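You operate a simulated robot arm through the tools that you are given. There is no shell and no other tool. Be economical: measure what you need, move in short steps, check, and stop when the job is done.

The job below is to be done with a simulated robot arm. You get a single attempt, and the scene is never put back.

## Task
Sand the burrs off the blue-rimmed ring in the blue nest, then lay it on the done tray.
Fine: the burr block goes back; leave the other rings. Set down upright: orange burr block. What is to be rubbed or washed off counts as gone when no trace of it is left.

The check looks at the end state, three seconds after you hand in, the way a careful person would. Anything else that was tipped, shoved, dropped, spilled or broken makes it a failure.

## Robot
A 6-joint arm with a two-finger parallel gripper, fixed in place. Base frame: the origin is at the foot of the arm, x ahead of it, y to its left, z up; the work surface is at about z = 860. Lengths are in mm, angles in degrees, forces in N, time in s.
With the tool pointing down near the work surface it reaches from about 260 to 680 mm from the base axis. Its first joint turns from -66.0 to 66.0 degrees. Payload 2.9 kg.
The tool frame sits at the grasp point between the pads (the TCP): z along the fingers, y along the line on which they close. The tips reach 30 mm beyond it. Largest opening 110 mm; finger width 20, thickness 10; the body of the gripper, 48 by 112 mm, starts 55 mm behind the TCP.
Orientation is told as [roll, pitch, yaw] about the base's x, y, z axes, in that order, counted from this pose: with the fingers straight down and closing along the base's y, the tool's x points along the base's -x, its y along +y and its z along -z.

## Interface
- The arm moves only by the tool step_arm. Its argument "steps" is a list of rows, each a list of 3 entries, a list of its own where there are three numbers: the shift along the tool's x, y, z in units of 200 mm (1.0 is 200 mm), then the turn, a rotation vector about the tool's x, y, z in units of 90 degrees (1.0 is 90 degrees), then the finger opening in mm, from 0 to 110. In form: [[[tx, ty, tz], [rx, ry, rz], claw], ...]. A call has 1 to 12 rows; each row is the pose to reach, as a shift and turn from the pose commanded when the call began, along the tool's axes at that moment. A call with a number of a shift or a turn outside -1 to 1 is refused whole. Each row takes 0.2 s and may step no farther than 50 mm and 8.6 degrees from the row before; otherwise, or with a gripper value out of range, the whole call is refused. Where a pose cannot be reached the arm comes as near as it can. A force on the tool above 40 N (or 10 N above the force at the start of the call, whichever is more), or a blocked arm, ends the call early, and 0.2 s more pass. Each finger travels about 108 mm/s and halts on what it meets, pressing with about 30 N; the grip force reading is that of the motor and also rises with nothing between the fingers. The clock runs only during rows and for 0.2 s after the last one: add rows that repeat a pose to give the fingers time. The reply holds the time, the measured pose of the TCP, the force on the tool along the base axes, the opening and the grip force, in the units named above and with some noise, with the torque about the TCP (base axes, N m) and any sound that the robot's microphone picked up.
- Cameras (640 x 400 px; columns grow to the right, rows downward): "scene" is fixed at [95.2, 473, 1365.2]; the picture's right is [-0.33, -0.94, 0.00], its down [-0.69, 0.24, -0.69] and it looks along [0.65, -0.23, -0.73] (base axes); focal length 221 px, centre (320, 200). "wrist" rides on the gripper at [72, 17, -103] in the tool frame; the picture's right is [-0.23, 0.97, 0.00], its down [-0.76, -0.18, -0.62] and it looks along [-0.61, -0.14, 0.78] (tool axes); focal length 222 px, centre (320, 200). There is no depth. A picture from a camera that has moved, and an enlarged one, comes with that camera's place and axes in the base frame and with its lens.
- get_image(camera): a new picture of that camera. No time passes.
- enlarge(camera, box): a new picture of the part [left, top, right, bottom] of that camera's present view, enlarged. No time passes.
- close_job(): hands the job in; it is judged then, once.

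Go step by step. Nothing tells you positions but the pictures and the camera data: compare them with the known pose of the tool, close in by small moves and look again before you grip or let go. The budget is 120 turns and 84 pictures, counting those below and the enlarged ones. Unless the task says otherwise, let go and move clear before handing in, and close with one line.

The tools are called after "Emit:" by a JSON object that holds its "op" and its "data". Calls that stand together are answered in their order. step_arm: Moves the arm, as the interface text tells. Its arguments: {"type":"object","properties":{"steps":{"type":"array"}},"required":["steps"]} The other tools are called the same way: get_image (camera) takes a picture; enlarge (camera, box) takes an enlarged picture of a part of a camera's view; close_job () hands the job in.

At the start:

```text
clock: 0.0
eef_pos: [431.1, 154.9, 1156.2]
orientation: [-0.1, 0.1, -0.1]
ft_force: [-0.3, 0.5, -0.2]
torque: [-0.02, 0.03, 0.02]
gripper_width: 109.8
finger_force: 0.0
```

scene: 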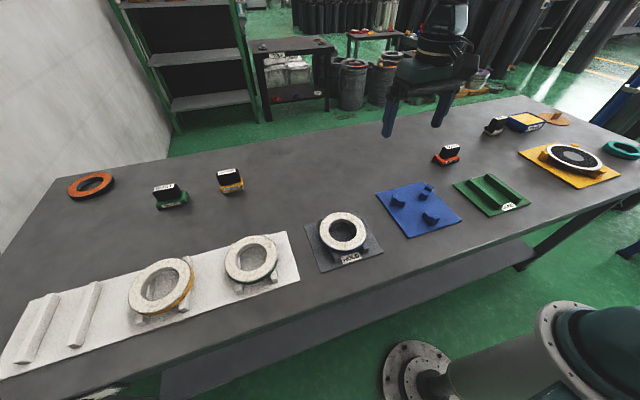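
wrist: 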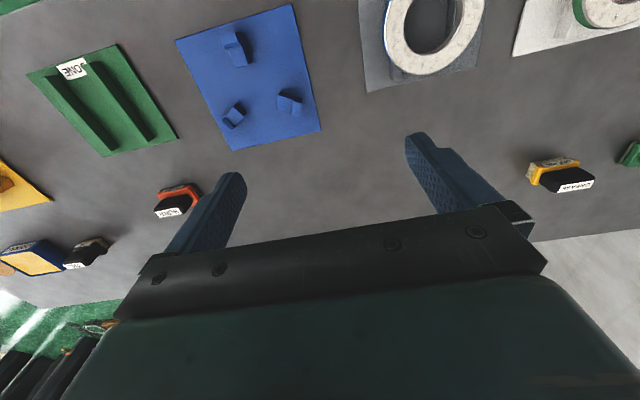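

The picture shows a blue plate with three stubs, a dark plate with a ring, a white rack with rings, a yellow plate at far right and several blocks. I'll enlarge to read the labels.

Emit:
{"op": "enlarge", "data": {"camera": "scene", "box": [290, 170, 470, 282]}}

Emit:
{"op": "enlarge", "data": {"camera": "scene", "box": [420, 90, 640, 228]}}

Emit:
{"op": "enlarge", "data": {"camera": "scene", "box": [0, 160, 300, 380]}}

```text
3.56 times, centred on (380, 226) of scene
camera zoom: at [95.2, 473.0, 1365.2], right [-0.33, -0.94, 0.0], down [-0.69, 0.24, -0.69], along [0.65, -0.23, -0.73], focal length 786 px, centre (107, 108)
```

zoom: 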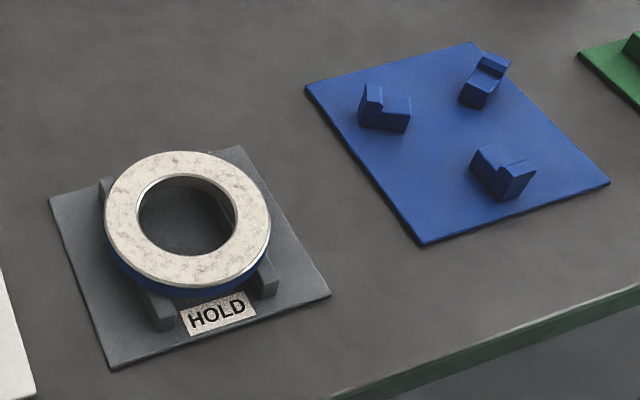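

```text
2.90 times, centred on (530, 159) of scene
camera zoom: at [95.2, 473.0, 1365.2], right [-0.33, -0.94, 0.0], down [-0.69, 0.24, -0.69], along [0.65, -0.23, -0.73], focal length 640 px, centre (-289, 319)
```

zoom: 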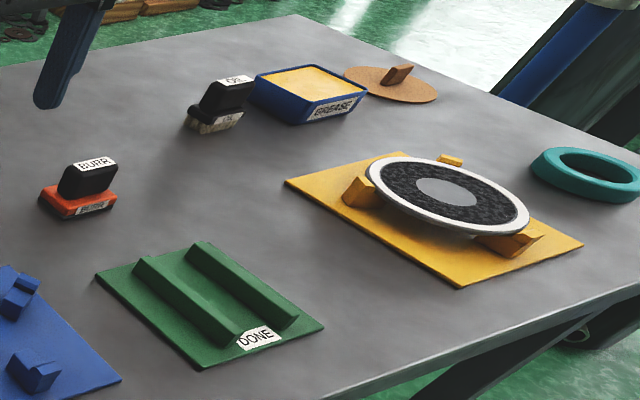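

```text
1.82 times, centred on (150, 270) of scene
camera zoom: at [95.2, 473.0, 1365.2], right [-0.33, -0.94, 0.0], down [-0.69, 0.24, -0.69], along [0.65, -0.23, -0.73], focal length 402 px, centre (629, 73)
```

zoom: 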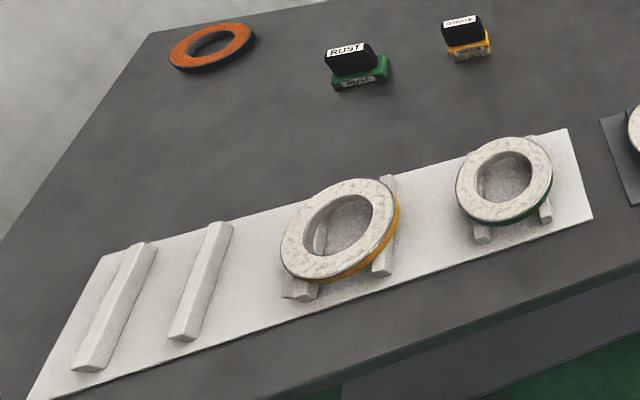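

The blue-rimmed ring sits on the HOLD plate (about 390, 308), the empty blue nest at about (416, 46), the DONE tray near (378, -213) and the burr block near (585, -203). I'll move above the ring for a closer look.

Emit:
{"op": "step_arm", "data": {"steps": [[[0.041, 0.153, 0.136], [0, 0, 0], 110], [[0.082, 0.306, 0.272], [0, 0, 0], 110], [[0.123, 0.459, 0.408], [0, 0, 0], 110], [[0.164, 0.612, 0.544], [0, 0, 0], 110], [[0.205, 0.765, 0.68], [0, 0, 0], 110], [[0.205, 0.765, 0.68], [0, 0, 0], 110]]}}

Emit:
{"op": "get_image", "data": {"camera": "wrist"}}

```text
clock: 1.4
eef_pos: [389.7, 306.7, 1021.1]
orientation: [0.1, 0.0, 0.1]
ft_force: [0.3, 0.0, -0.2]
torque: [0.0, 0.0, 0.02]
gripper_width: 110.0
finger_force: 0.0
```

```text
78 pictures are left
camera wrist: at [317.5, 324.1, 1123.1], right [0.23, 0.97, 0.0], down [0.76, -0.18, 0.62], along [0.61, -0.14, -0.78], focal length 222 px, centre (320, 200)
```

wrist: 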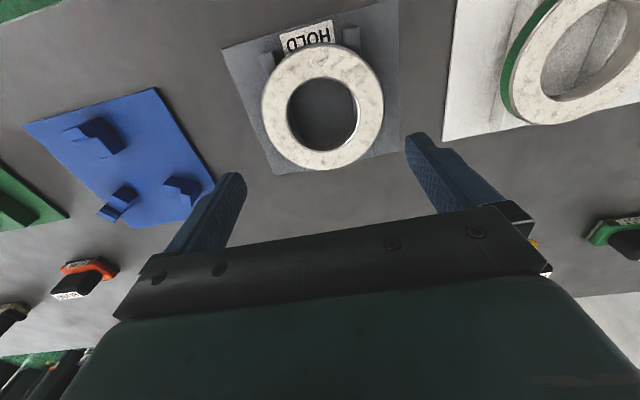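

The ring is straight below. I'll enlarge it and the nest to get exact geometry.

Emit:
{"op": "enlarge", "data": {"camera": "wrist", "box": [210, 0, 418, 180]}}

Emit:
{"op": "enlarge", "data": {"camera": "wrist", "box": [20, 80, 230, 230]}}

```text
2.22 times, centred on (314, 90) of wrist
camera zoom: at [317.5, 324.1, 1123.1], right [0.23, 0.97, 0.0], down [0.76, -0.18, 0.62], along [0.61, -0.14, -0.78], focal length 494 px, centre (333, 444)
```

zoom: 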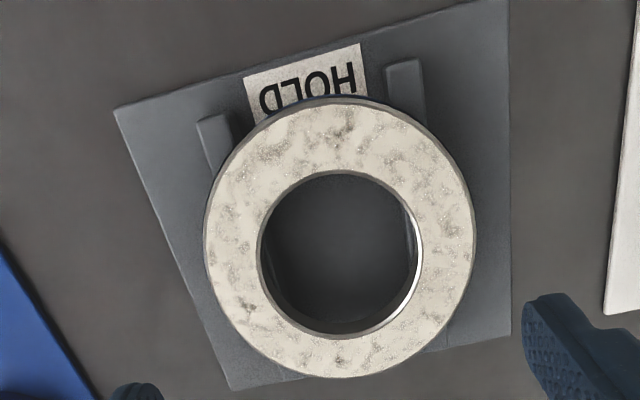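

```text
2.67 times, centred on (125, 155) of wrist
camera zoom: at [317.5, 324.1, 1123.1], right [0.23, 0.97, 0.0], down [0.76, -0.18, 0.62], along [0.61, -0.14, -0.78], focal length 592 px, centre (840, 320)
```

zoom: 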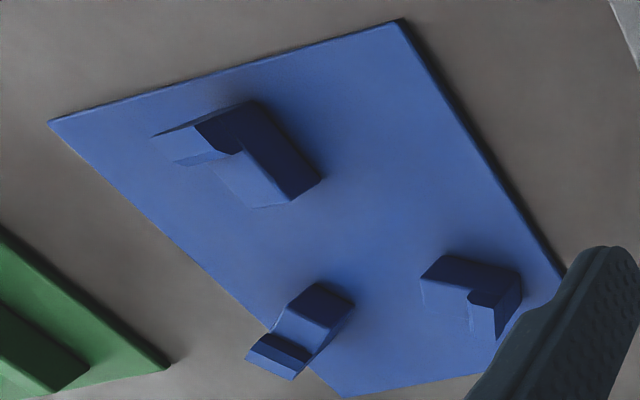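

Ring centre is about (381, 312) with its top near z 905; outer diameter ~115, too wide for the jaws, so I plan to hold it from inside the hole. I'll narrow the fingers, come lower and check.

Emit:
{"op": "step_arm", "data": {"steps": [[[0.02, 0.012, 0.1], [0, 0, 0], 80], [[0.04, 0.025, 0.2], [0, 0, 0], 50], [[0.04, 0.025, 0.25], [0, 0, 0], 30], [[0.04, 0.025, 0.25], [0, 0, 0], 30]]}}

Emit:
{"op": "get_image", "data": {"camera": "wrist"}}

Emit:
{"op": "enlarge", "data": {"camera": "scene", "box": [270, 160, 430, 290]}}

```text
clock: 2.4
eef_pos: [383.0, 312.4, 971.2]
orientation: [0.0, 0.0, 0.0]
ft_force: [0.4, -0.5, -0.4]
torque: [0.0, 0.0, 0.01]
gripper_width: 30.1
finger_force: 0.1
```

```text
75 pictures are left
camera wrist: at [310.0, 329.8, 1072.9], right [0.23, 0.97, 0.0], down [0.76, -0.18, 0.62], along [0.61, -0.14, -0.78], focal length 222 px, centre (320, 200)
```

wrist: 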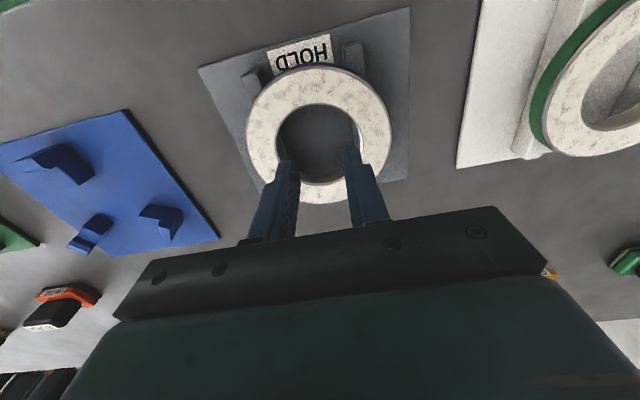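

```text
3.08 times, centred on (350, 225) of scene
camera zoom: at [95.2, 473.0, 1365.2], right [-0.33, -0.94, 0.0], down [-0.69, 0.24, -0.69], along [0.65, -0.23, -0.73], focal length 680 px, centre (228, 123)
```

zoom: 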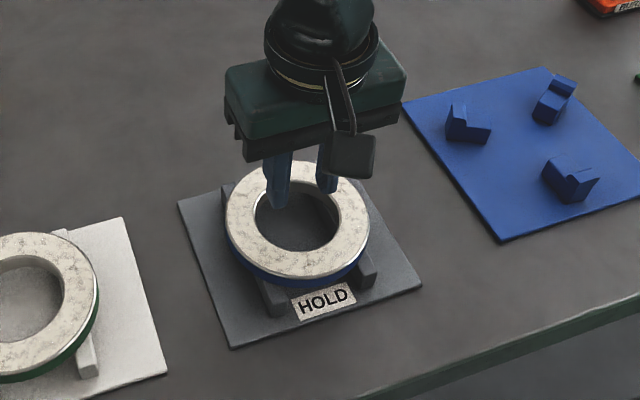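

Two-height comparison gives the ring centre (390, 310.4), top z≈902, outer diameter 120, hole ~72. I'll centre, lower the narrow fingers into the hole to tips ≈ z 881.

Emit:
{"op": "step_arm", "data": {"steps": [[[-0.0335, -0.01, 0.0], [0, 0, 0], 30], [[-0.0335, -0.01, 0.15], [0, 0, 0], 30], [[-0.0335, -0.01, 0.23], [0, 0, 0], 30], [[-0.0335, -0.01, 0.3], [0, 0, 0], 30], [[-0.0335, -0.01, 0.3], [0, 0, 0], 30]]}}

Emit:
{"op": "get_image", "data": {"camera": "wrist"}}

Emit:
{"op": "enlarge", "data": {"camera": "scene", "box": [290, 180, 400, 280]}}

```text
clock: 3.6
eef_pos: [389.3, 309.7, 910.0]
orientation: [0.0, 0.1, 0.0]
ft_force: [-0.3, 0.1, 0.4]
torque: [0.0, 0.02, -0.03]
gripper_width: 29.7
finger_force: 0.0
```

```text
73 pictures are left
camera wrist: at [317.2, 327.3, 1013.5], right [0.23, 0.97, 0.0], down [0.76, -0.18, 0.62], along [0.61, -0.14, -0.78], focal length 222 px, centre (320, 200)
```

wrist: 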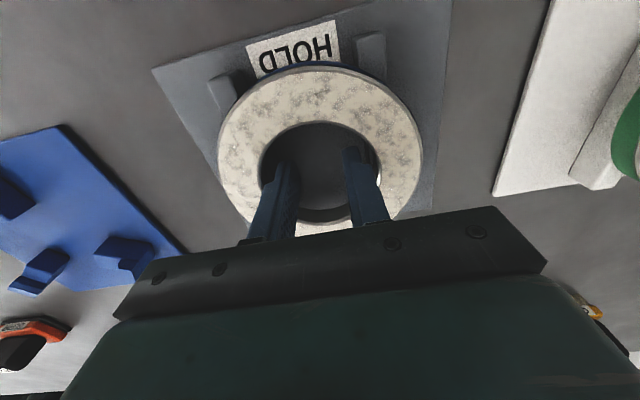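

```text
4.00 times, centred on (345, 230) of scene
camera zoom: at [95.2, 473.0, 1365.2], right [-0.33, -0.94, 0.0], down [-0.69, 0.24, -0.69], along [0.65, -0.23, -0.73], focal length 884 px, centre (220, 80)
```

zoom: 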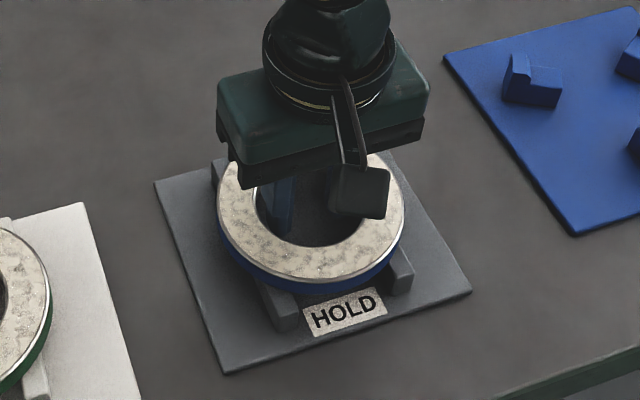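

The fingers are in the hole, centred. Now open them against the hole wall.

Emit:
{"op": "step_arm", "data": {"steps": [[[0, 0, 0], [0, 0, 0], 42], [[0, 0, 0], [0, 0, 0], 50], [[0, 0, 0], [0, 0, 0], 60], [[0, 0, 0], [0, 0, 0], 75], [[0, 0, 0], [0, 0, 0], 75]]}}

```text
clock: 4.8
eef_pos: [390.4, 310.1, 910.2]
orientation: [0.0, 0.0, -0.1]
ft_force: [-1.6, -4.0, 0.1]
torque: [-0.03, -0.01, 0.12]
gripper_width: 43.3
finger_force: 0.0
```

Fingers halted at 43.3, so they bear on the hole. Try a small lift and look.

Emit:
{"op": "step_arm", "data": {"steps": [[[0, 0, -0.02], [0, 0, 0], 75], [[0, 0, -0.05], [0, 0, 0], 75], [[0, 0, -0.1], [0, 0, 0], 75], [[0, 0, -0.1], [0, 0, 0], 75]]}}

Emit:
{"op": "enlarge", "data": {"camera": "scene", "box": [290, 180, 400, 280]}}

```text
clock: 5.3
eef_pos: [389.3, 309.6, 912.0]
orientation: [-0.1, 0.1, 0.0]
ft_force: [6.0, 2.9, -6.1]
torque: [-0.02, -0.17, 0.09]
gripper_width: 43.4
finger_force: 0.0
stopped in row 2: the force on the tool passed its limit at 49 N (the readings are from after the stop); the commanded pose is now the measured one
```

```text
4.00 times, centred on (345, 230) of scene
camera zoom: at [95.4, 473.1, 1365.1], right [-0.33, -0.94, 0.0], down [-0.69, 0.24, -0.69], along [0.65, -0.23, -0.73], focal length 884 px, centre (220, 80)
```

zoom: 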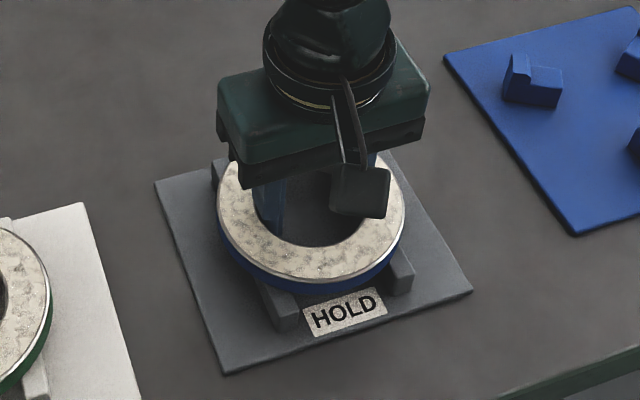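

At 43.3 mm the fingers must be braced on the holder's rails below the ring rather than the ring itself. I'll close, raise to tips ≈ z 890 (above the rails, within the ring's thickness) and open again.

Emit:
{"op": "step_arm", "data": {"steps": [[[0, 0, 0], [0, 0, 0], 32], [[0, 0, 0], [0, 0, 0], 32], [[0, 0, -0.04], [0, 0, 0], 32], [[0, 0, -0.04], [0, 0, 0], 40], [[0, 0, -0.04], [0, 0, 0], 46], [[0, 0, -0.04], [0, 0, 0], 52], [[0, 0, -0.04], [0, 0, 0], 58], [[0, 0, -0.04], [0, 0, 0], 58]]}}

```text
clock: 7.1
eef_pos: [389.7, 310.0, 920.4]
orientation: [-0.1, 0.0, 0.0]
ft_force: [1.0, 1.3, -2.4]
torque: [0.04, -0.09, 0.0]
gripper_width: 44.5
finger_force: 0.0
```

Emit:
{"op": "step_arm", "data": {"steps": [[[0, 0, -0.01], [0, 0, 0], 58], [[0, 0, -0.02], [0, 0, 0], 58], [[0, 0, -0.03], [0, 0, 0], 58], [[0, 0, -0.04], [0, 0, 0], 58], [[0, 0, -0.05], [0, 0, 0], 58], [[0, 0, -0.05], [0, 0, 0], 58]]}}

Emit:
{"op": "enlarge", "data": {"camera": "scene", "box": [290, 180, 400, 280]}}

```text
clock: 8.5
eef_pos: [390.0, 310.1, 929.6]
orientation: [-0.1, 0.1, 0.0]
ft_force: [-0.2, 0.8, -8.9]
torque: [-0.02, -0.03, 0.01]
gripper_width: 44.4
finger_force: 0.1
```

```text
4.00 times, centred on (345, 230) of scene
camera zoom: at [95.3, 473.1, 1365.1], right [-0.33, -0.94, 0.0], down [-0.69, 0.24, -0.69], along [0.65, -0.23, -0.73], focal length 884 px, centre (220, 80)
```

zoom: 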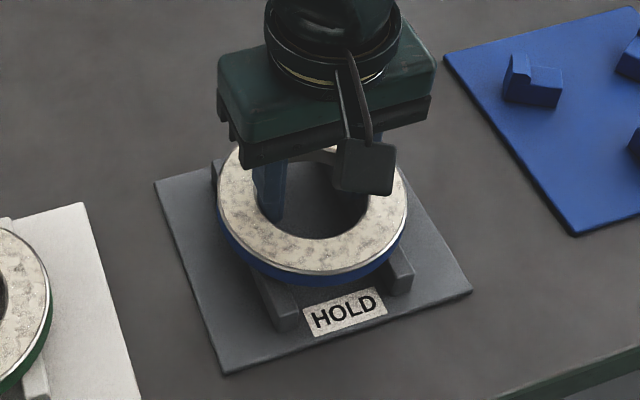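

The ring came up (about 9 N on the tool) and is level. I'll raise it and bring it part-way towards the nest, to see the nest beside it.

Emit:
{"op": "step_arm", "data": {"steps": [[[0, 0, -0.1], [0, 0, 0], 58], [[0, 0, -0.2], [0, 0, 0], 58], [[0, 0, -0.3], [0, 0, 0], 58], [[0, 0, -0.4], [0, 0, 0], 58], [[0, -0.1, -0.45], [0, 0, 0], 58], [[0, -0.2, -0.45], [0, 0, 0], 58], [[0, -0.3, -0.45], [0, 0, 0], 58], [[0, -0.4, -0.45], [0, 0, 0], 58], [[0, -0.5, -0.45], [0, 0, 0], 58], [[0, -0.6, -0.45], [0, 0, 0], 58], [[0, -0.65, -0.45], [0, 0, 0], 58], [[0, -0.65, -0.45], [0, 0, 0], 58]]}}

Emit:
{"op": "get_image", "data": {"camera": "wrist"}}

Emit:
{"op": "enlarge", "data": {"camera": "scene", "box": [340, 130, 500, 260]}}

```text
clock: 11.1
eef_pos: [389.7, 180.0, 1020.3]
orientation: [0.0, 0.2, 0.0]
ft_force: [0.4, -0.1, -8.6]
torque: [-0.01, -0.02, -0.03]
gripper_width: 44.6
finger_force: 0.0
```

```text
69 pictures are left
camera wrist: at [317.4, 197.3, 1122.4], right [0.23, 0.97, 0.0], down [0.76, -0.18, 0.62], along [0.6, -0.14, -0.78], focal length 222 px, centre (320, 200)
```

wrist: 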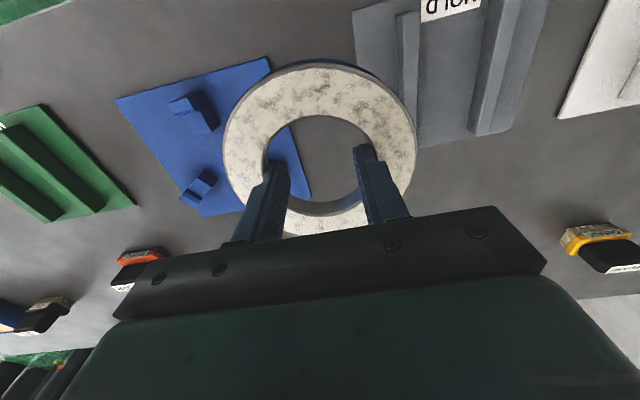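

```text
3.08 times, centred on (420, 195) of scene
camera zoom: at [95.3, 473.0, 1365.2], right [-0.33, -0.94, 0.0], down [-0.69, 0.24, -0.69], along [0.65, -0.23, -0.73], focal length 680 px, centre (12, 215)
```

zoom: 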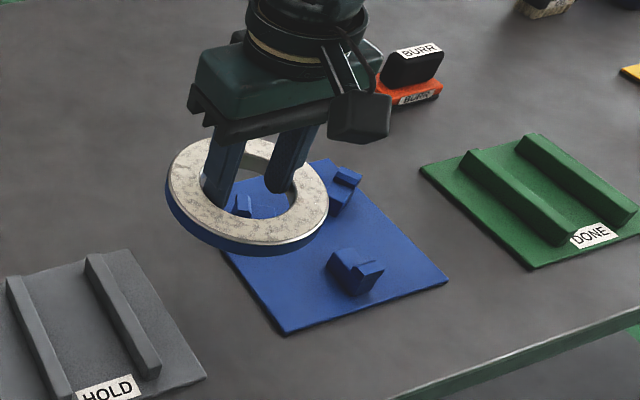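

I'll carry the ring on to between nest and DONE tray to see both from the other side.

Emit:
{"op": "step_arm", "data": {"steps": [[[0, -0.12, 0], [0, 0, 0], 58], [[0, -0.26, 0], [0, 0, 0], 58], [[0, -0.4, 0], [0, 0, 0], 58], [[0, -0.54, 0], [0, 0, 0], 58], [[0, -0.68, 0], [0, 0, 0], 58], [[0, -0.82, 0], [0, 0, 0], 58], [[0, -0.96, 0], [0, 0, 0], 58], [[0, -1.0, 0], [0, 0, 0], 58], [[0, -1.0, 0], [0, 0, 0], 58]]}}

Emit:
{"op": "step_arm", "data": {"steps": [[[0, -0.12, 0], [0, 0, 0], 58], [[0, -0.26, 0], [0, 0, 0], 58], [[0, -0.4, 0], [0, 0, 0], 58], [[0, -0.4, 0], [0, 0, 0], 58]]}}

Emit:
{"op": "get_image", "data": {"camera": "wrist"}}

Emit:
{"op": "enlarge", "data": {"camera": "wrist", "box": [370, 30, 620, 220]}}

Emit:
{"op": "enlarge", "data": {"camera": "wrist", "box": [60, 30, 270, 190]}}

Emit:
{"op": "enlarge", "data": {"camera": "scene", "box": [365, 165, 475, 245]}}

```text
clock: 13.1
eef_pos: [389.0, -20.1, 1020.2]
orientation: [-0.1, 0.2, 0.0]
ft_force: [-0.5, 0.1, -9.3]
torque: [-0.05, 0.0, 0.01]
gripper_width: 44.6
finger_force: 0.1
```

```text
clock: 14.1
eef_pos: [389.6, -99.6, 1021.9]
orientation: [0.0, 0.2, 0.1]
ft_force: [-0.1, 0.0, -8.3]
torque: [-0.03, 0.02, 0.0]
gripper_width: 44.5
finger_force: 0.1
```

```text
67 pictures are left
camera wrist: at [317.5, -83.5, 1123.7], right [0.23, 0.97, 0.0], down [0.76, -0.18, 0.62], along [0.6, -0.14, -0.78], focal length 222 px, centre (320, 200)
```

wrist: 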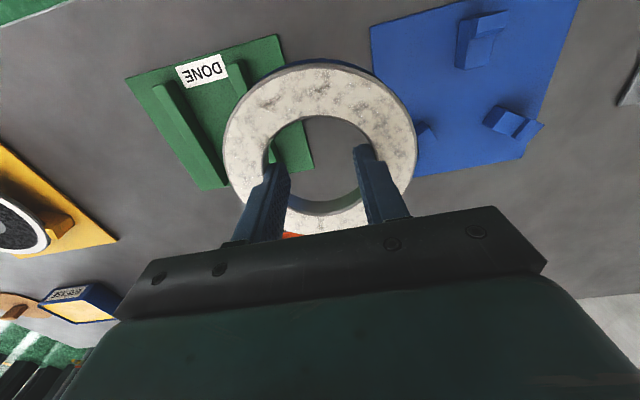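

```text
2.11 times, centred on (495, 125) of wrist
camera zoom: at [317.5, -83.5, 1123.7], right [0.23, 0.97, 0.0], down [0.76, -0.18, 0.62], along [0.6, -0.14, -0.78], focal length 468 px, centre (-48, 358)
```

zoom: 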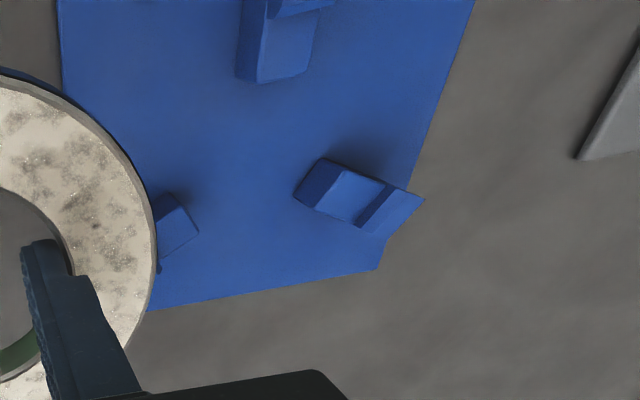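

```text
2.50 times, centred on (165, 110) of wrist
camera zoom: at [317.5, -83.5, 1123.7], right [0.23, 0.97, 0.0], down [0.76, -0.18, 0.62], along [0.6, -0.14, -0.78], focal length 555 px, centre (708, 425)
```

zoom: 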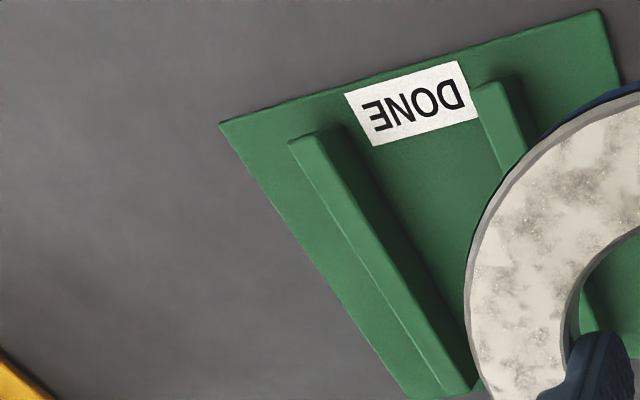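

```text
5.00 times, centred on (420, 205) of scene
camera zoom: at [95.3, 472.9, 1365.2], right [-0.33, -0.94, 0.0], down [-0.69, 0.24, -0.69], along [0.65, -0.23, -0.73], focal length 1105 px, centre (-180, 175)
```

zoom: 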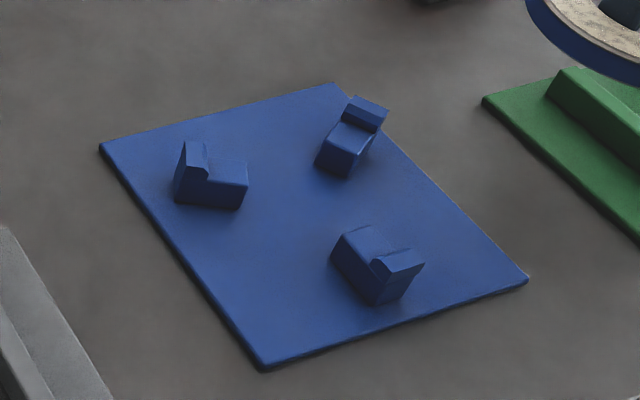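

The nest plate's four corners give a clean square centred at (418, 49.5), with stubs at 180° and ±60°. The ring is centred on the TCP, so I'll go above that point and part-way down.

Emit:
{"op": "step_arm", "data": {"steps": [[[0, 0.1, 0], [0, 0, 0], 58], [[-0.03, 0.22, 0], [0, 0, 0], 58], [[-0.06, 0.36, 0], [0, 0, 0], 58], [[-0.1, 0.5, 0], [0, 0, 0], 58], [[-0.142, 0.64, 0], [0, 0, 0], 58], [[-0.142, 0.745, 0], [0, 0, 0], 58], [[-0.142, 0.745, 0.1], [0, 0, 0], 58], [[-0.142, 0.745, 0.2], [0, 0, 0], 58], [[-0.142, 0.745, 0.31], [0, 0, 0], 58], [[-0.142, 0.745, 0.36], [0, 0, 0], 58], [[-0.142, 0.745, 0.36], [0, 0, 0], 58]]}}

Emit:
{"op": "get_image", "data": {"camera": "wrist"}}

Emit:
{"op": "enlarge", "data": {"camera": "scene", "box": [365, 155, 475, 245]}}

```text
clock: 16.5
eef_pos: [418.4, 49.4, 948.7]
orientation: [-0.1, 0.0, 0.0]
ft_force: [-0.8, -0.5, -8.8]
torque: [0.01, 0.0, 0.03]
gripper_width: 44.6
finger_force: 0.0
```

```text
63 pictures are left
camera wrist: at [345.4, 65.9, 1050.9], right [0.23, 0.97, 0.0], down [0.76, -0.18, 0.62], along [0.6, -0.14, -0.78], focal length 222 px, centre (320, 200)
```

wrist: 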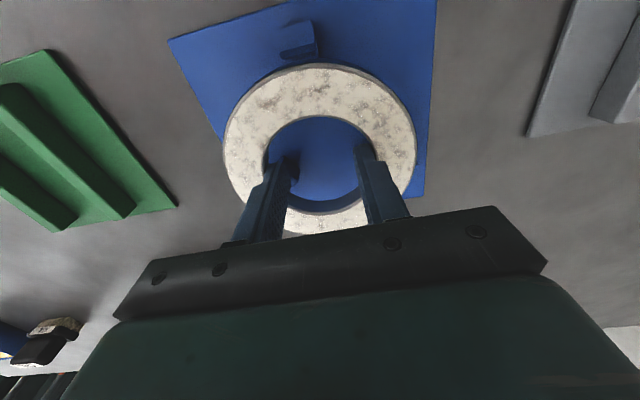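

```text
4.44 times, centred on (420, 200) of scene
camera zoom: at [95.3, 473.0, 1365.2], right [-0.33, -0.94, 0.0], down [-0.69, 0.24, -0.69], along [0.65, -0.23, -0.73], focal length 982 px, centre (-124, 200)
```

zoom: 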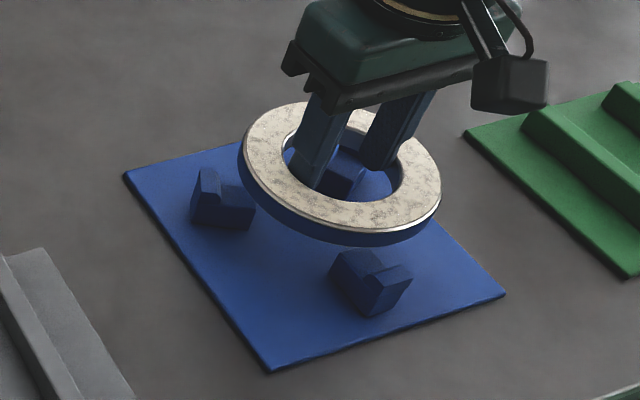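

The ring sits squarely over the stubs. Descend in small steps.

Emit:
{"op": "step_arm", "data": {"steps": [[[0, 0, 0.05], [0, 0, 0], 58], [[0, 0, 0.09], [0, 0, 0], 58], [[0, 0, 0.12], [0, 0, 0], 58], [[0, 0, 0.13], [0, 0, 0], 58], [[0, 0, 0.13], [0, 0, 0], 58]]}}

Emit:
{"op": "enlarge", "data": {"camera": "scene", "box": [365, 155, 475, 245]}}

```text
clock: 17.7
eef_pos: [418.7, 48.9, 923.9]
orientation: [-0.1, -0.2, 0.0]
ft_force: [4.4, -0.9, 17.2]
torque: [-0.02, 0.01, -0.04]
gripper_width: 44.4
finger_force: 0.1
```

```text
4.44 times, centred on (420, 200) of scene
camera zoom: at [95.1, 472.9, 1365.2], right [-0.33, -0.94, 0.0], down [-0.69, 0.24, -0.69], along [0.65, -0.23, -0.73], focal length 982 px, centre (-124, 200)
```

zoom: 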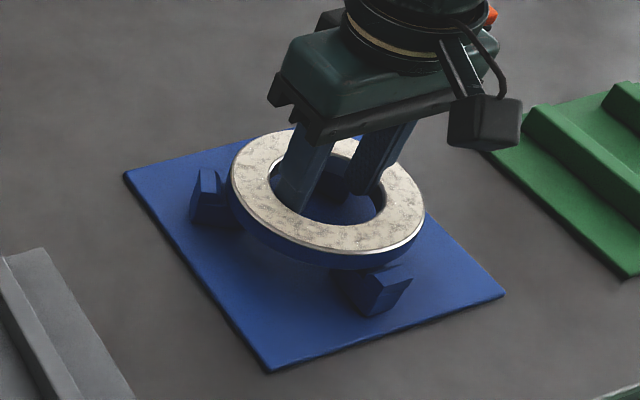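

Contact at TCP z≈924 with a slight push towards +x; I'll ease 1.5 mm in +x and read the force.

Emit:
{"op": "step_arm", "data": {"steps": [[[-0.005, 0, 0], [0, 0, 0], 58], [[-0.008, 0, 0], [0, 0, 0], 58], [[-0.008, 0, 0], [0, 0, 0], 58]]}}

Emit:
{"op": "get_image", "data": {"camera": "wrist"}}

```text
clock: 18.5
eef_pos: [419.9, 48.9, 923.4]
orientation: [-0.2, 0.2, 0.0]
ft_force: [1.6, 2.4, 27.8]
torque: [-0.03, 0.1, 0.0]
gripper_width: 44.2
finger_force: 0.1
```

```text
60 pictures are left
camera wrist: at [346.8, 66.1, 1025.6], right [0.23, 0.97, 0.0], down [0.76, -0.18, 0.62], along [0.61, -0.14, -0.78], focal length 222 px, centre (320, 200)
```

wrist: 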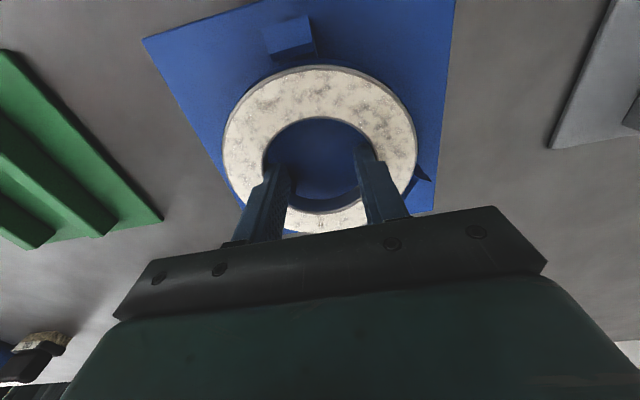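

Emit:
{"op": "enlarge", "data": {"camera": "wrist", "box": [200, 0, 460, 210]}}

```text
1.90 times, centred on (330, 105) of wrist
camera zoom: at [346.8, 66.1, 1025.6], right [0.23, 0.97, 0.0], down [0.76, -0.18, 0.62], along [0.61, -0.14, -0.78], focal length 423 px, centre (301, 381)
```

zoom: 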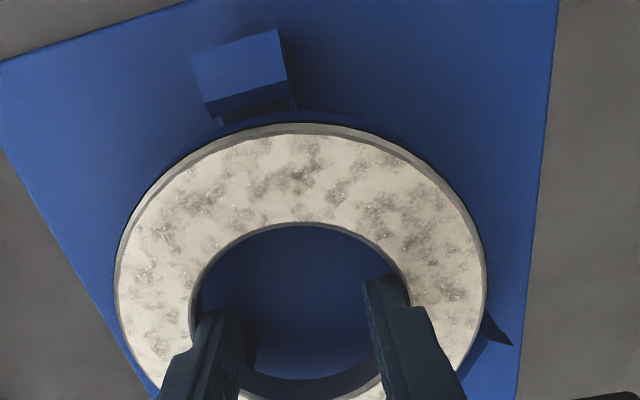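

The near lip lies just outside the ring's rim and the ring looks level, so I'll release and see how it sits.

Emit:
{"op": "step_arm", "data": {"steps": [[[0, 0, 0], [0, 0, 0], 42], [[0, 0, 0], [0, 0, 0], 36], [[0, 0, 0], [0, 0, 0], 32], [[0, 0, -0.1], [0, 0, 0], 32], [[0, 0, -0.3], [0, 0, 0], 32], [[0.0, 0, -0.5], [0, 0, 0], 32], [[0.0, 0, -0.5], [0, 0, 0], 32]]}}

Emit:
{"op": "enlarge", "data": {"camera": "wrist", "box": [190, 20, 430, 210]}}

Emit:
{"op": "enlarge", "data": {"camera": "scene", "box": [365, 165, 475, 245]}}

```text
clock: 20.1
eef_pos: [420.3, 48.2, 1022.0]
orientation: [-0.2, 0.1, 0.0]
ft_force: [-0.2, -0.3, -0.3]
torque: [-0.01, 0.01, 0.03]
gripper_width: 32.0
finger_force: 0.0
```

```text
2.11 times, centred on (310, 115) of wrist
camera zoom: at [347.5, 66.0, 1125.1], right [0.23, 0.97, 0.0], down [0.76, -0.18, 0.62], along [0.6, -0.14, -0.78], focal length 468 px, centre (341, 379)
```

zoom: 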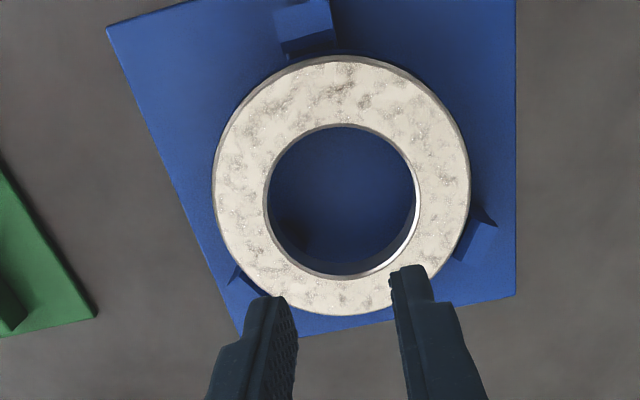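

```text
5.00 times, centred on (420, 205) of scene
camera zoom: at [95.2, 473.0, 1365.2], right [-0.33, -0.94, 0.0], down [-0.69, 0.24, -0.69], along [0.65, -0.23, -0.73], focal length 1105 px, centre (-180, 175)
```

zoom: 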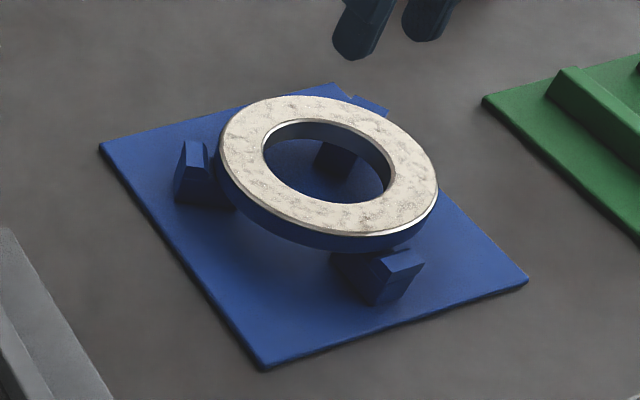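

Emit:
{"op": "enlarge", "data": {"camera": "scene", "box": [390, 178, 460, 230]}}

Emit:
{"op": "enlarge", "data": {"camera": "wrist", "box": [260, 10, 400, 170]}}

```text
7.69 times, centred on (425, 204) of scene
camera zoom: at [95.2, 473.0, 1365.2], right [-0.33, -0.94, 0.0], down [-0.69, 0.24, -0.69], along [0.65, -0.23, -0.73], focal length 1699 px, centre (-488, 169)
```

zoom: 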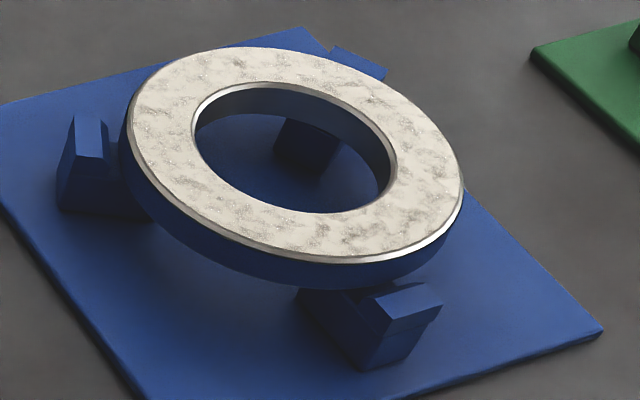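

```text
2.50 times, centred on (330, 90) of wrist
camera zoom: at [347.5, 66.0, 1125.1], right [0.23, 0.97, 0.0], down [0.76, -0.18, 0.62], along [0.6, -0.14, -0.78], focal length 555 px, centre (295, 475)
```

zoom: 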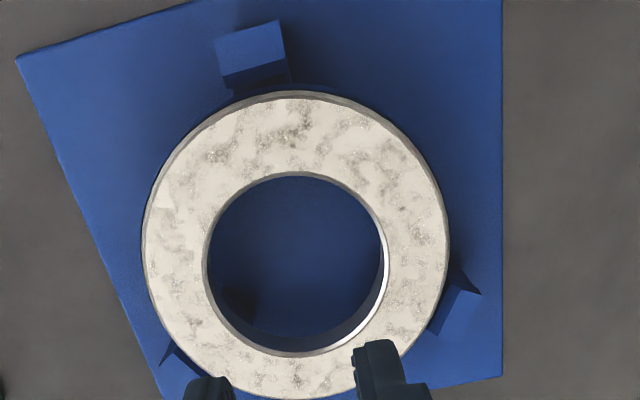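

The ring is low between the lips, seated. Next I go to the burr block near (585, -203), first to a viewing spot above it.

Emit:
{"op": "step_arm", "data": {"steps": [[[0, -0.1, -0.05], [0, 0, 0], 40], [[-0.1, -0.3, -0.15], [0, 0, 0], 50], [[-0.2, -0.5, -0.15], [0, 0, 0], 60], [[-0.3, -0.7, -0.15], [0, 0, 0], 70], [[-0.4, -0.9, -0.15], [0, 0, 0], 80], [[-0.5, -1.0, -0.15], [0, 0, 0], 80], [[-0.55, -1.0, -0.15], [0, 0, 0], 80]]}}

Emit:
{"op": "step_arm", "data": {"steps": [[[-0.05, -0.15, 0], [0, 0, 0], 80], [[-0.1, -0.24, 0], [0, 0, 0], 80], [[-0.1, -0.24, 0], [0, 0, 0], 80]]}}

Emit:
{"op": "get_image", "data": {"camera": "wrist"}}

```text
clock: 21.7
eef_pos: [530.0, -152.5, 1051.4]
orientation: [-0.2, 0.1, 0.0]
ft_force: [-0.1, 0.0, -0.7]
torque: [0.03, 0.01, -0.03]
gripper_width: 80.0
finger_force: 0.1
```

```text
clock: 22.5
eef_pos: [549.9, -198.2, 1053.4]
orientation: [-0.2, 0.0, 0.0]
ft_force: [-0.4, -0.1, 0.1]
torque: [-0.01, 0.01, 0.06]
gripper_width: 79.9
finger_force: 0.0
```

```text
54 pictures are left
camera wrist: at [477.2, -181.7, 1155.7], right [0.23, 0.97, 0.0], down [0.76, -0.18, 0.62], along [0.6, -0.14, -0.78], focal length 222 px, centre (320, 200)
```

wrist: 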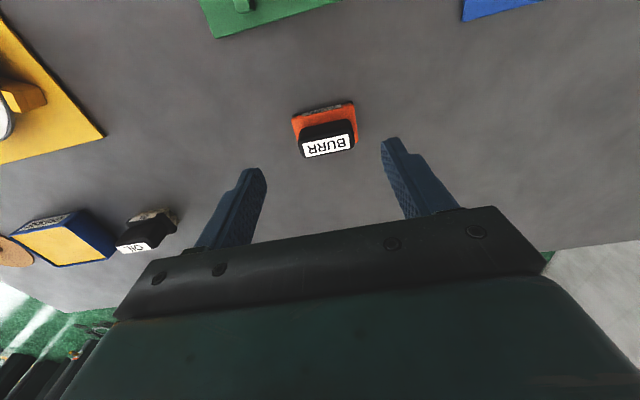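

Emit:
{"op": "enlarge", "data": {"camera": "wrist", "box": [270, 80, 390, 180]}}

Emit:
{"op": "enlarge", "data": {"camera": "scene", "box": [415, 130, 475, 180]}}

```text
4.00 times, centred on (330, 130) of wrist
camera zoom: at [477.2, -181.7, 1155.7], right [0.23, 0.97, 0.0], down [0.76, -0.18, 0.62], along [0.6, -0.14, -0.78], focal length 888 px, centre (280, 480)
```

zoom: 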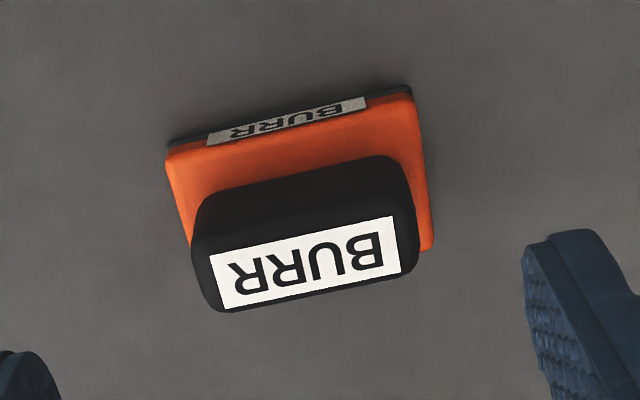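

```text
8.00 times, centred on (445, 155) of scene
camera zoom: at [95.2, 473.0, 1365.2], right [-0.33, -0.94, 0.0], down [-0.69, 0.24, -0.69], along [0.65, -0.23, -0.73], focal length 1767 px, centre (-680, 560)
```

zoom: 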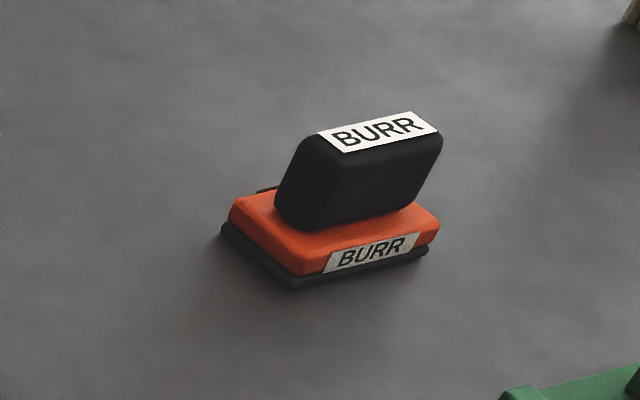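

The burr block is centred at about (587, -200), base ~78×50 (long side along y), handle top z≈917, about 20 thick in x. I'll turn the tool 90° so the fingers take the broad sides, moving above it.

Emit:
{"op": "step_arm", "data": {"steps": [[[-0.017, 0, 0], [0, 0, -0.091], 70], [[-0.034, 0, 0], [0, 0, -0.182], 66], [[-0.051, 0, 0], [0, 0, -0.273], 66], [[-0.068, 0, 0], [0, 0, -0.364], 66], [[-0.085, 0, 0], [0, 0, -0.455], 66], [[-0.102, 0, 0], [0, 0, -0.545], 66], [[-0.119, 0, 0], [0, 0, -0.636], 66], [[-0.136, 0, 0], [0, 0, -0.727], 66], [[-0.153, -0.002, 0], [0, 0, -0.818], 66], [[-0.17, -0.004, 0], [0, 0, -0.909], 66], [[-0.1855, -0.0075, 0], [0, 0, -1.0], 66], [[-0.1855, -0.0075, 0], [0, 0, -1.0], 66]]}}

Emit:
{"op": "get_image", "data": {"camera": "wrist"}}

```text
clock: 25.1
eef_pos: [586.6, -200.2, 1052.0]
orientation: [0.2, 0.1, 90.1]
ft_force: [-0.7, 0.4, 0.5]
torque: [0.0, 0.01, -0.05]
gripper_width: 66.1
finger_force: 0.0
```

```text
51 pictures are left
camera wrist: at [570.1, -272.6, 1154.9], right [-0.97, 0.23, 0.0], down [0.18, 0.76, 0.62], along [0.14, 0.61, -0.78], focal length 222 px, centre (320, 200)
```

wrist: 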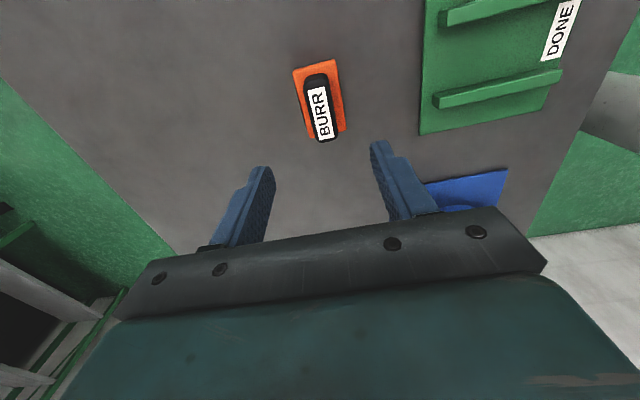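

Alignment agrees: label centre at (586, -201). Descend to just above the handle and check.

Emit:
{"op": "step_arm", "data": {"steps": [[[0, 0, 0.2], [0, 0, 0], 66], [[0, 0, 0.4], [0, 0, 0], 60], [[0, 0, 0.48], [0, 0, 0], 55], [[0, 0, 0.48], [0, 0, 0], 55]]}}

Emit:
{"op": "enlarge", "data": {"camera": "wrist", "box": [220, 50, 420, 220]}}

Emit:
{"op": "enlarge", "data": {"camera": "scene", "box": [405, 110, 485, 180]}}

```text
clock: 26.1
eef_pos: [586.3, -200.7, 957.0]
orientation: [0.1, 0.2, 90.1]
ft_force: [-0.5, -0.2, 0.0]
torque: [0.03, 0.01, -0.03]
gripper_width: 55.1
finger_force: 0.1
```

```text
2.35 times, centred on (320, 135) of wrist
camera zoom: at [569.2, -272.8, 1059.2], right [-0.97, 0.23, 0.0], down [0.18, 0.76, 0.62], along [0.14, 0.61, -0.78], focal length 523 px, centre (320, 353)
```

zoom: 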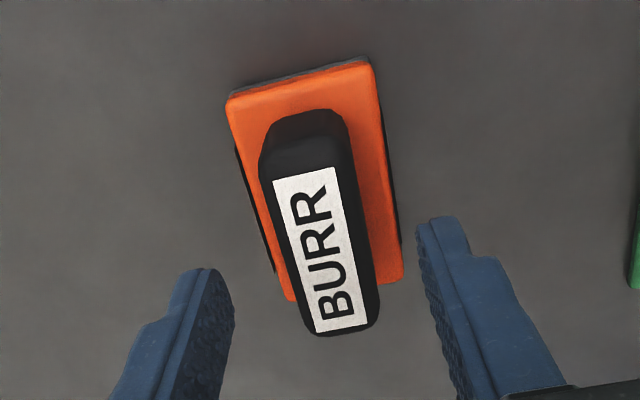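

```text
5.71 times, centred on (445, 145) of scene
camera zoom: at [95.2, 473.0, 1365.2], right [-0.33, -0.94, 0.0], down [-0.69, 0.24, -0.69], along [0.65, -0.23, -0.73], focal length 1262 px, centre (-394, 514)
```

zoom: 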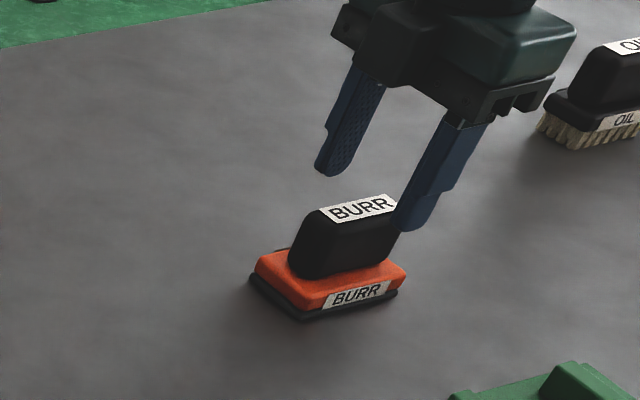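

Handle is right between the fingers. Lower to TCP z≈918 and close.

Emit:
{"op": "step_arm", "data": {"steps": [[[0, 0, 0.1], [0, 0, 0], 55], [[0, 0, 0.18], [0, 0, 0], 55], [[0, 0, 0.195], [0, 0, 0], 55], [[0, 0, 0.195], [0, 0, 0], 45], [[0, 0, 0.195], [0, 0, 0], 35], [[0, 0, 0.195], [0, 0, 0], 25], [[0, 0, 0.195], [0, 0, 0], 10], [[0, 0, 0.195], [0, 0, 0], 5], [[0, 0, 0.195], [0, 0, 0], 5]]}}

Emit:
{"op": "enlarge", "data": {"camera": "scene", "box": [405, 110, 485, 180]}}

```text
clock: 28.1
eef_pos: [586.3, -200.4, 918.2]
orientation: [0.3, 0.0, 90.0]
ft_force: [-0.2, 0.5, 0.6]
torque: [0.02, -0.02, -0.01]
gripper_width: 26.8
finger_force: 29.7
```

```text
5.71 times, centred on (445, 145) of scene
camera zoom: at [95.2, 473.0, 1365.2], right [-0.33, -0.94, 0.0], down [-0.69, 0.24, -0.69], along [0.65, -0.23, -0.73], focal length 1262 px, centre (-394, 514)
```

zoom: 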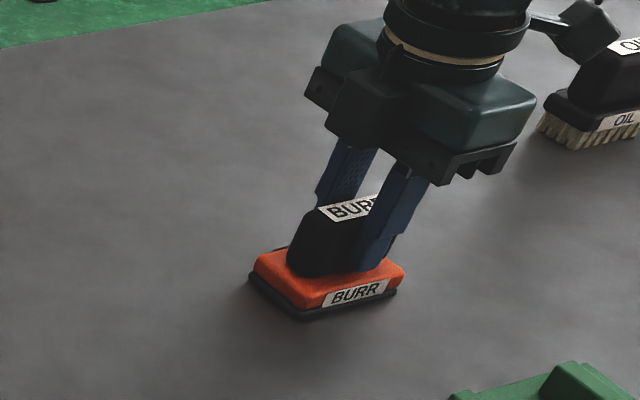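

Gripped (26.8 mm, 30 N); the block's resting pose is TCP (586.3, -200.4, 918.2) at yaw 90, so its underside is 58 below the TCP. Lift it and carry it above the ring.

Emit:
{"op": "step_arm", "data": {"steps": [[[0, 0, -0.1], [0, 0, 0], 5], [[0, 0, -0.25], [0, 0, 0], 5], [[0, 0, -0.46], [0, 0, 0], 5], [[-0.12, 0.08, -0.46], [0, 0, 0], 5], [[-0.28, 0.19, -0.46], [0, 0, 0], 5], [[-0.44, 0.29, -0.46], [0, 0, 0], 5], [[-0.6, 0.4, -0.46], [0, 0, 0], 5], [[-0.76, 0.51, -0.46], [0, 0, 0], 5], [[-0.9, 0.6, -0.46], [0, 0, 0], 5], [[-1.0, 0.67, -0.46], [0, 0, 0], 5], [[-1.0, 0.67, -0.46], [0, 0, 0], 5]]}}

Emit:
{"op": "step_arm", "data": {"steps": [[[-0.12, 0.1, 0], [0, 0, 0], 5], [[-0.245, 0.2, 0], [0, 0, 0], 5], [[-0.245, 0.34, 0], [0, 0, 0], 5], [[-0.245, 0.34, 0.1], [0, 0, 0], 5], [[-0.245, 0.34, 0.1], [0, 0, 0], 5]]}}

Emit:
{"op": "get_image", "data": {"camera": "wrist"}}

Emit:
{"op": "enlarge", "data": {"camera": "scene", "box": [365, 145, 475, 245]}}

```text
clock: 30.5
eef_pos: [451.9, -1.0, 1010.8]
orientation: [0.2, 0.1, 90.0]
ft_force: [0.1, 0.0, -1.4]
torque: [0.01, 0.0, 0.02]
gripper_width: 26.8
finger_force: 30.1
```

```text
clock: 31.7
eef_pos: [383.6, 49.3, 988.8]
orientation: [0.2, 0.1, 90.0]
ft_force: [0.3, -0.2, -1.1]
torque: [-0.01, 0.01, 0.03]
gripper_width: 26.5
finger_force: 30.3
```

```text
47 pictures are left
camera wrist: at [367.0, -23.4, 1091.3], right [-0.97, 0.23, 0.0], down [0.18, 0.76, 0.62], along [0.14, 0.61, -0.78], focal length 222 px, centre (320, 200)
```

wrist: 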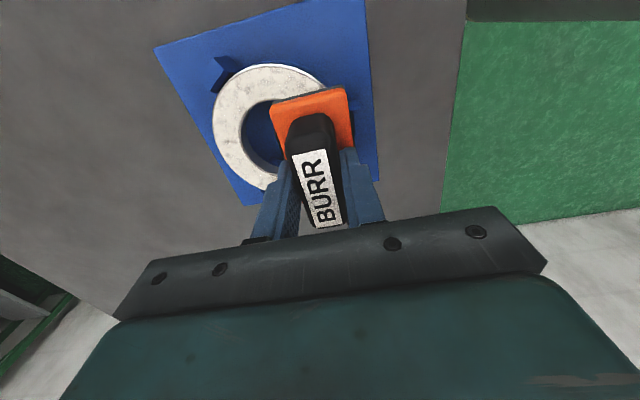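

```text
4.00 times, centred on (420, 195) of scene
camera zoom: at [95.2, 473.0, 1365.2], right [-0.33, -0.94, 0.0], down [-0.69, 0.24, -0.69], along [0.65, -0.23, -0.73], focal length 884 px, centre (-80, 220)
```

zoom: 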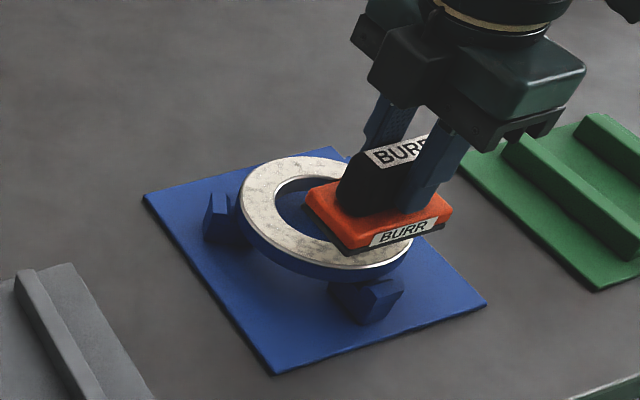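

The block hangs over the base-side part of the ring, underside ≈ z 931. Lower gently towards contact at TCP ≈ 962.

Emit:
{"op": "step_arm", "data": {"steps": [[[0, 0, 0.06], [0, 0, 0], 5], [[0, 0, 0.1], [0, 0, 0], 5], [[0, 0, 0.115], [0, 0, 0], 5], [[0, 0, 0.12], [0, 0, 0], 5], [[0, 0, 0.12], [0, 0, 0], 5]]}}

```text
clock: 32.9
eef_pos: [383.6, 48.6, 965.0]
orientation: [0.1, 0.1, 90.0]
ft_force: [0.5, 0.0, -0.6]
torque: [0.0, 0.01, -0.02]
gripper_width: 26.6
finger_force: 29.9
```

Emit:
{"op": "step_arm", "data": {"steps": [[[0, 0, 0.005], [0, 0, 0], 5], [[0, 0, 0.01], [0, 0, 0], 5], [[0, 0, 0.01], [0, 0, 0], 5]]}}

```text
clock: 33.7
eef_pos: [384.2, 48.0, 964.0]
orientation: [0.0, 0.2, 90.0]
ft_force: [-0.3, -0.2, -1.2]
torque: [0.01, 0.01, 0.0]
gripper_width: 26.8
finger_force: 29.9
```

Emit:
{"op": "step_arm", "data": {"steps": [[[0, 0, 0.005], [0, 0, 0], 5], [[0, 0, 0.01], [0, 0, 0], 5], [[0, 0, 0.01], [0, 0, 0], 5]]}}

```text
clock: 34.5
eef_pos: [385.0, 48.5, 961.8]
orientation: [0.0, 0.1, 90.0]
ft_force: [-1.7, -0.1, 5.3]
torque: [0.03, -0.05, -0.05]
gripper_width: 26.7
finger_force: 29.9
```

Contact with about 6 N. Now rub one full circle around the ring at 36 mm from its centre.

Emit:
{"op": "step_arm", "data": {"steps": [[[0.09, -0.024, 0], [0, 0, 0], 5], [[0.156, -0.09, 0], [0, 0, 0], 5], [[0.18, -0.18, 0], [0, 0, 0], 5], [[0.156, -0.27, 0], [0, 0, 0], 5], [[0.09, -0.336, 0], [0, 0, 0], 5], [[0, -0.36, 0], [0, 0, 0], 5], [[-0.09, -0.336, 0], [0, 0, 0], 5], [[-0.156, -0.27, 0], [0, 0, 0], 5], [[-0.18, -0.18, 0], [0, 0, 0], 5], [[-0.156, -0.09, 0], [0, 0, 0], 5], [[-0.09, -0.024, 0], [0, 0, 0], 5], [[0, 0, 0], [0, 0, 0], 5]]}}

Emit:
{"op": "get_image", "data": {"camera": "wrist"}}

Emit:
{"op": "enlarge", "data": {"camera": "scene", "box": [365, 145, 475, 245]}}

```text
clock: 37.1
eef_pos: [385.4, 49.6, 962.8]
orientation: [0.1, 0.1, 90.1]
ft_force: [0.5, 4.5, 13.2]
torque: [-0.06, -0.23, 0.09]
gripper_width: 26.6
finger_force: 29.7
```

```text
45 pictures are left
camera wrist: at [368.1, -23.3, 1063.9], right [-0.97, 0.23, 0.0], down [0.18, 0.76, 0.62], along [0.14, 0.61, -0.78], focal length 222 px, centre (320, 200)
```

wrist: 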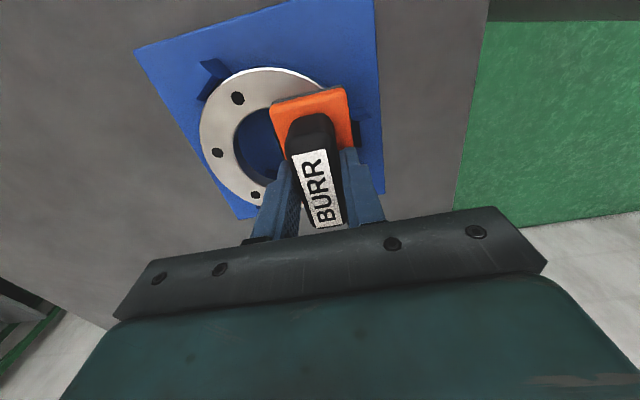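

```text
4.00 times, centred on (420, 195) of scene
camera zoom: at [95.0, 473.1, 1365.2], right [-0.33, -0.94, 0.0], down [-0.69, 0.24, -0.69], along [0.65, -0.23, -0.73], focal length 884 px, centre (-80, 220)
```

zoom: 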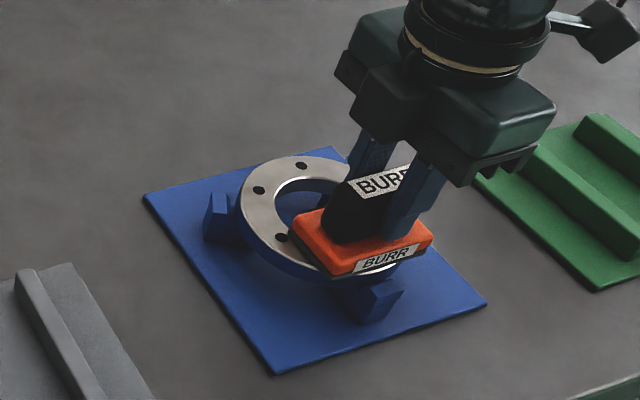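

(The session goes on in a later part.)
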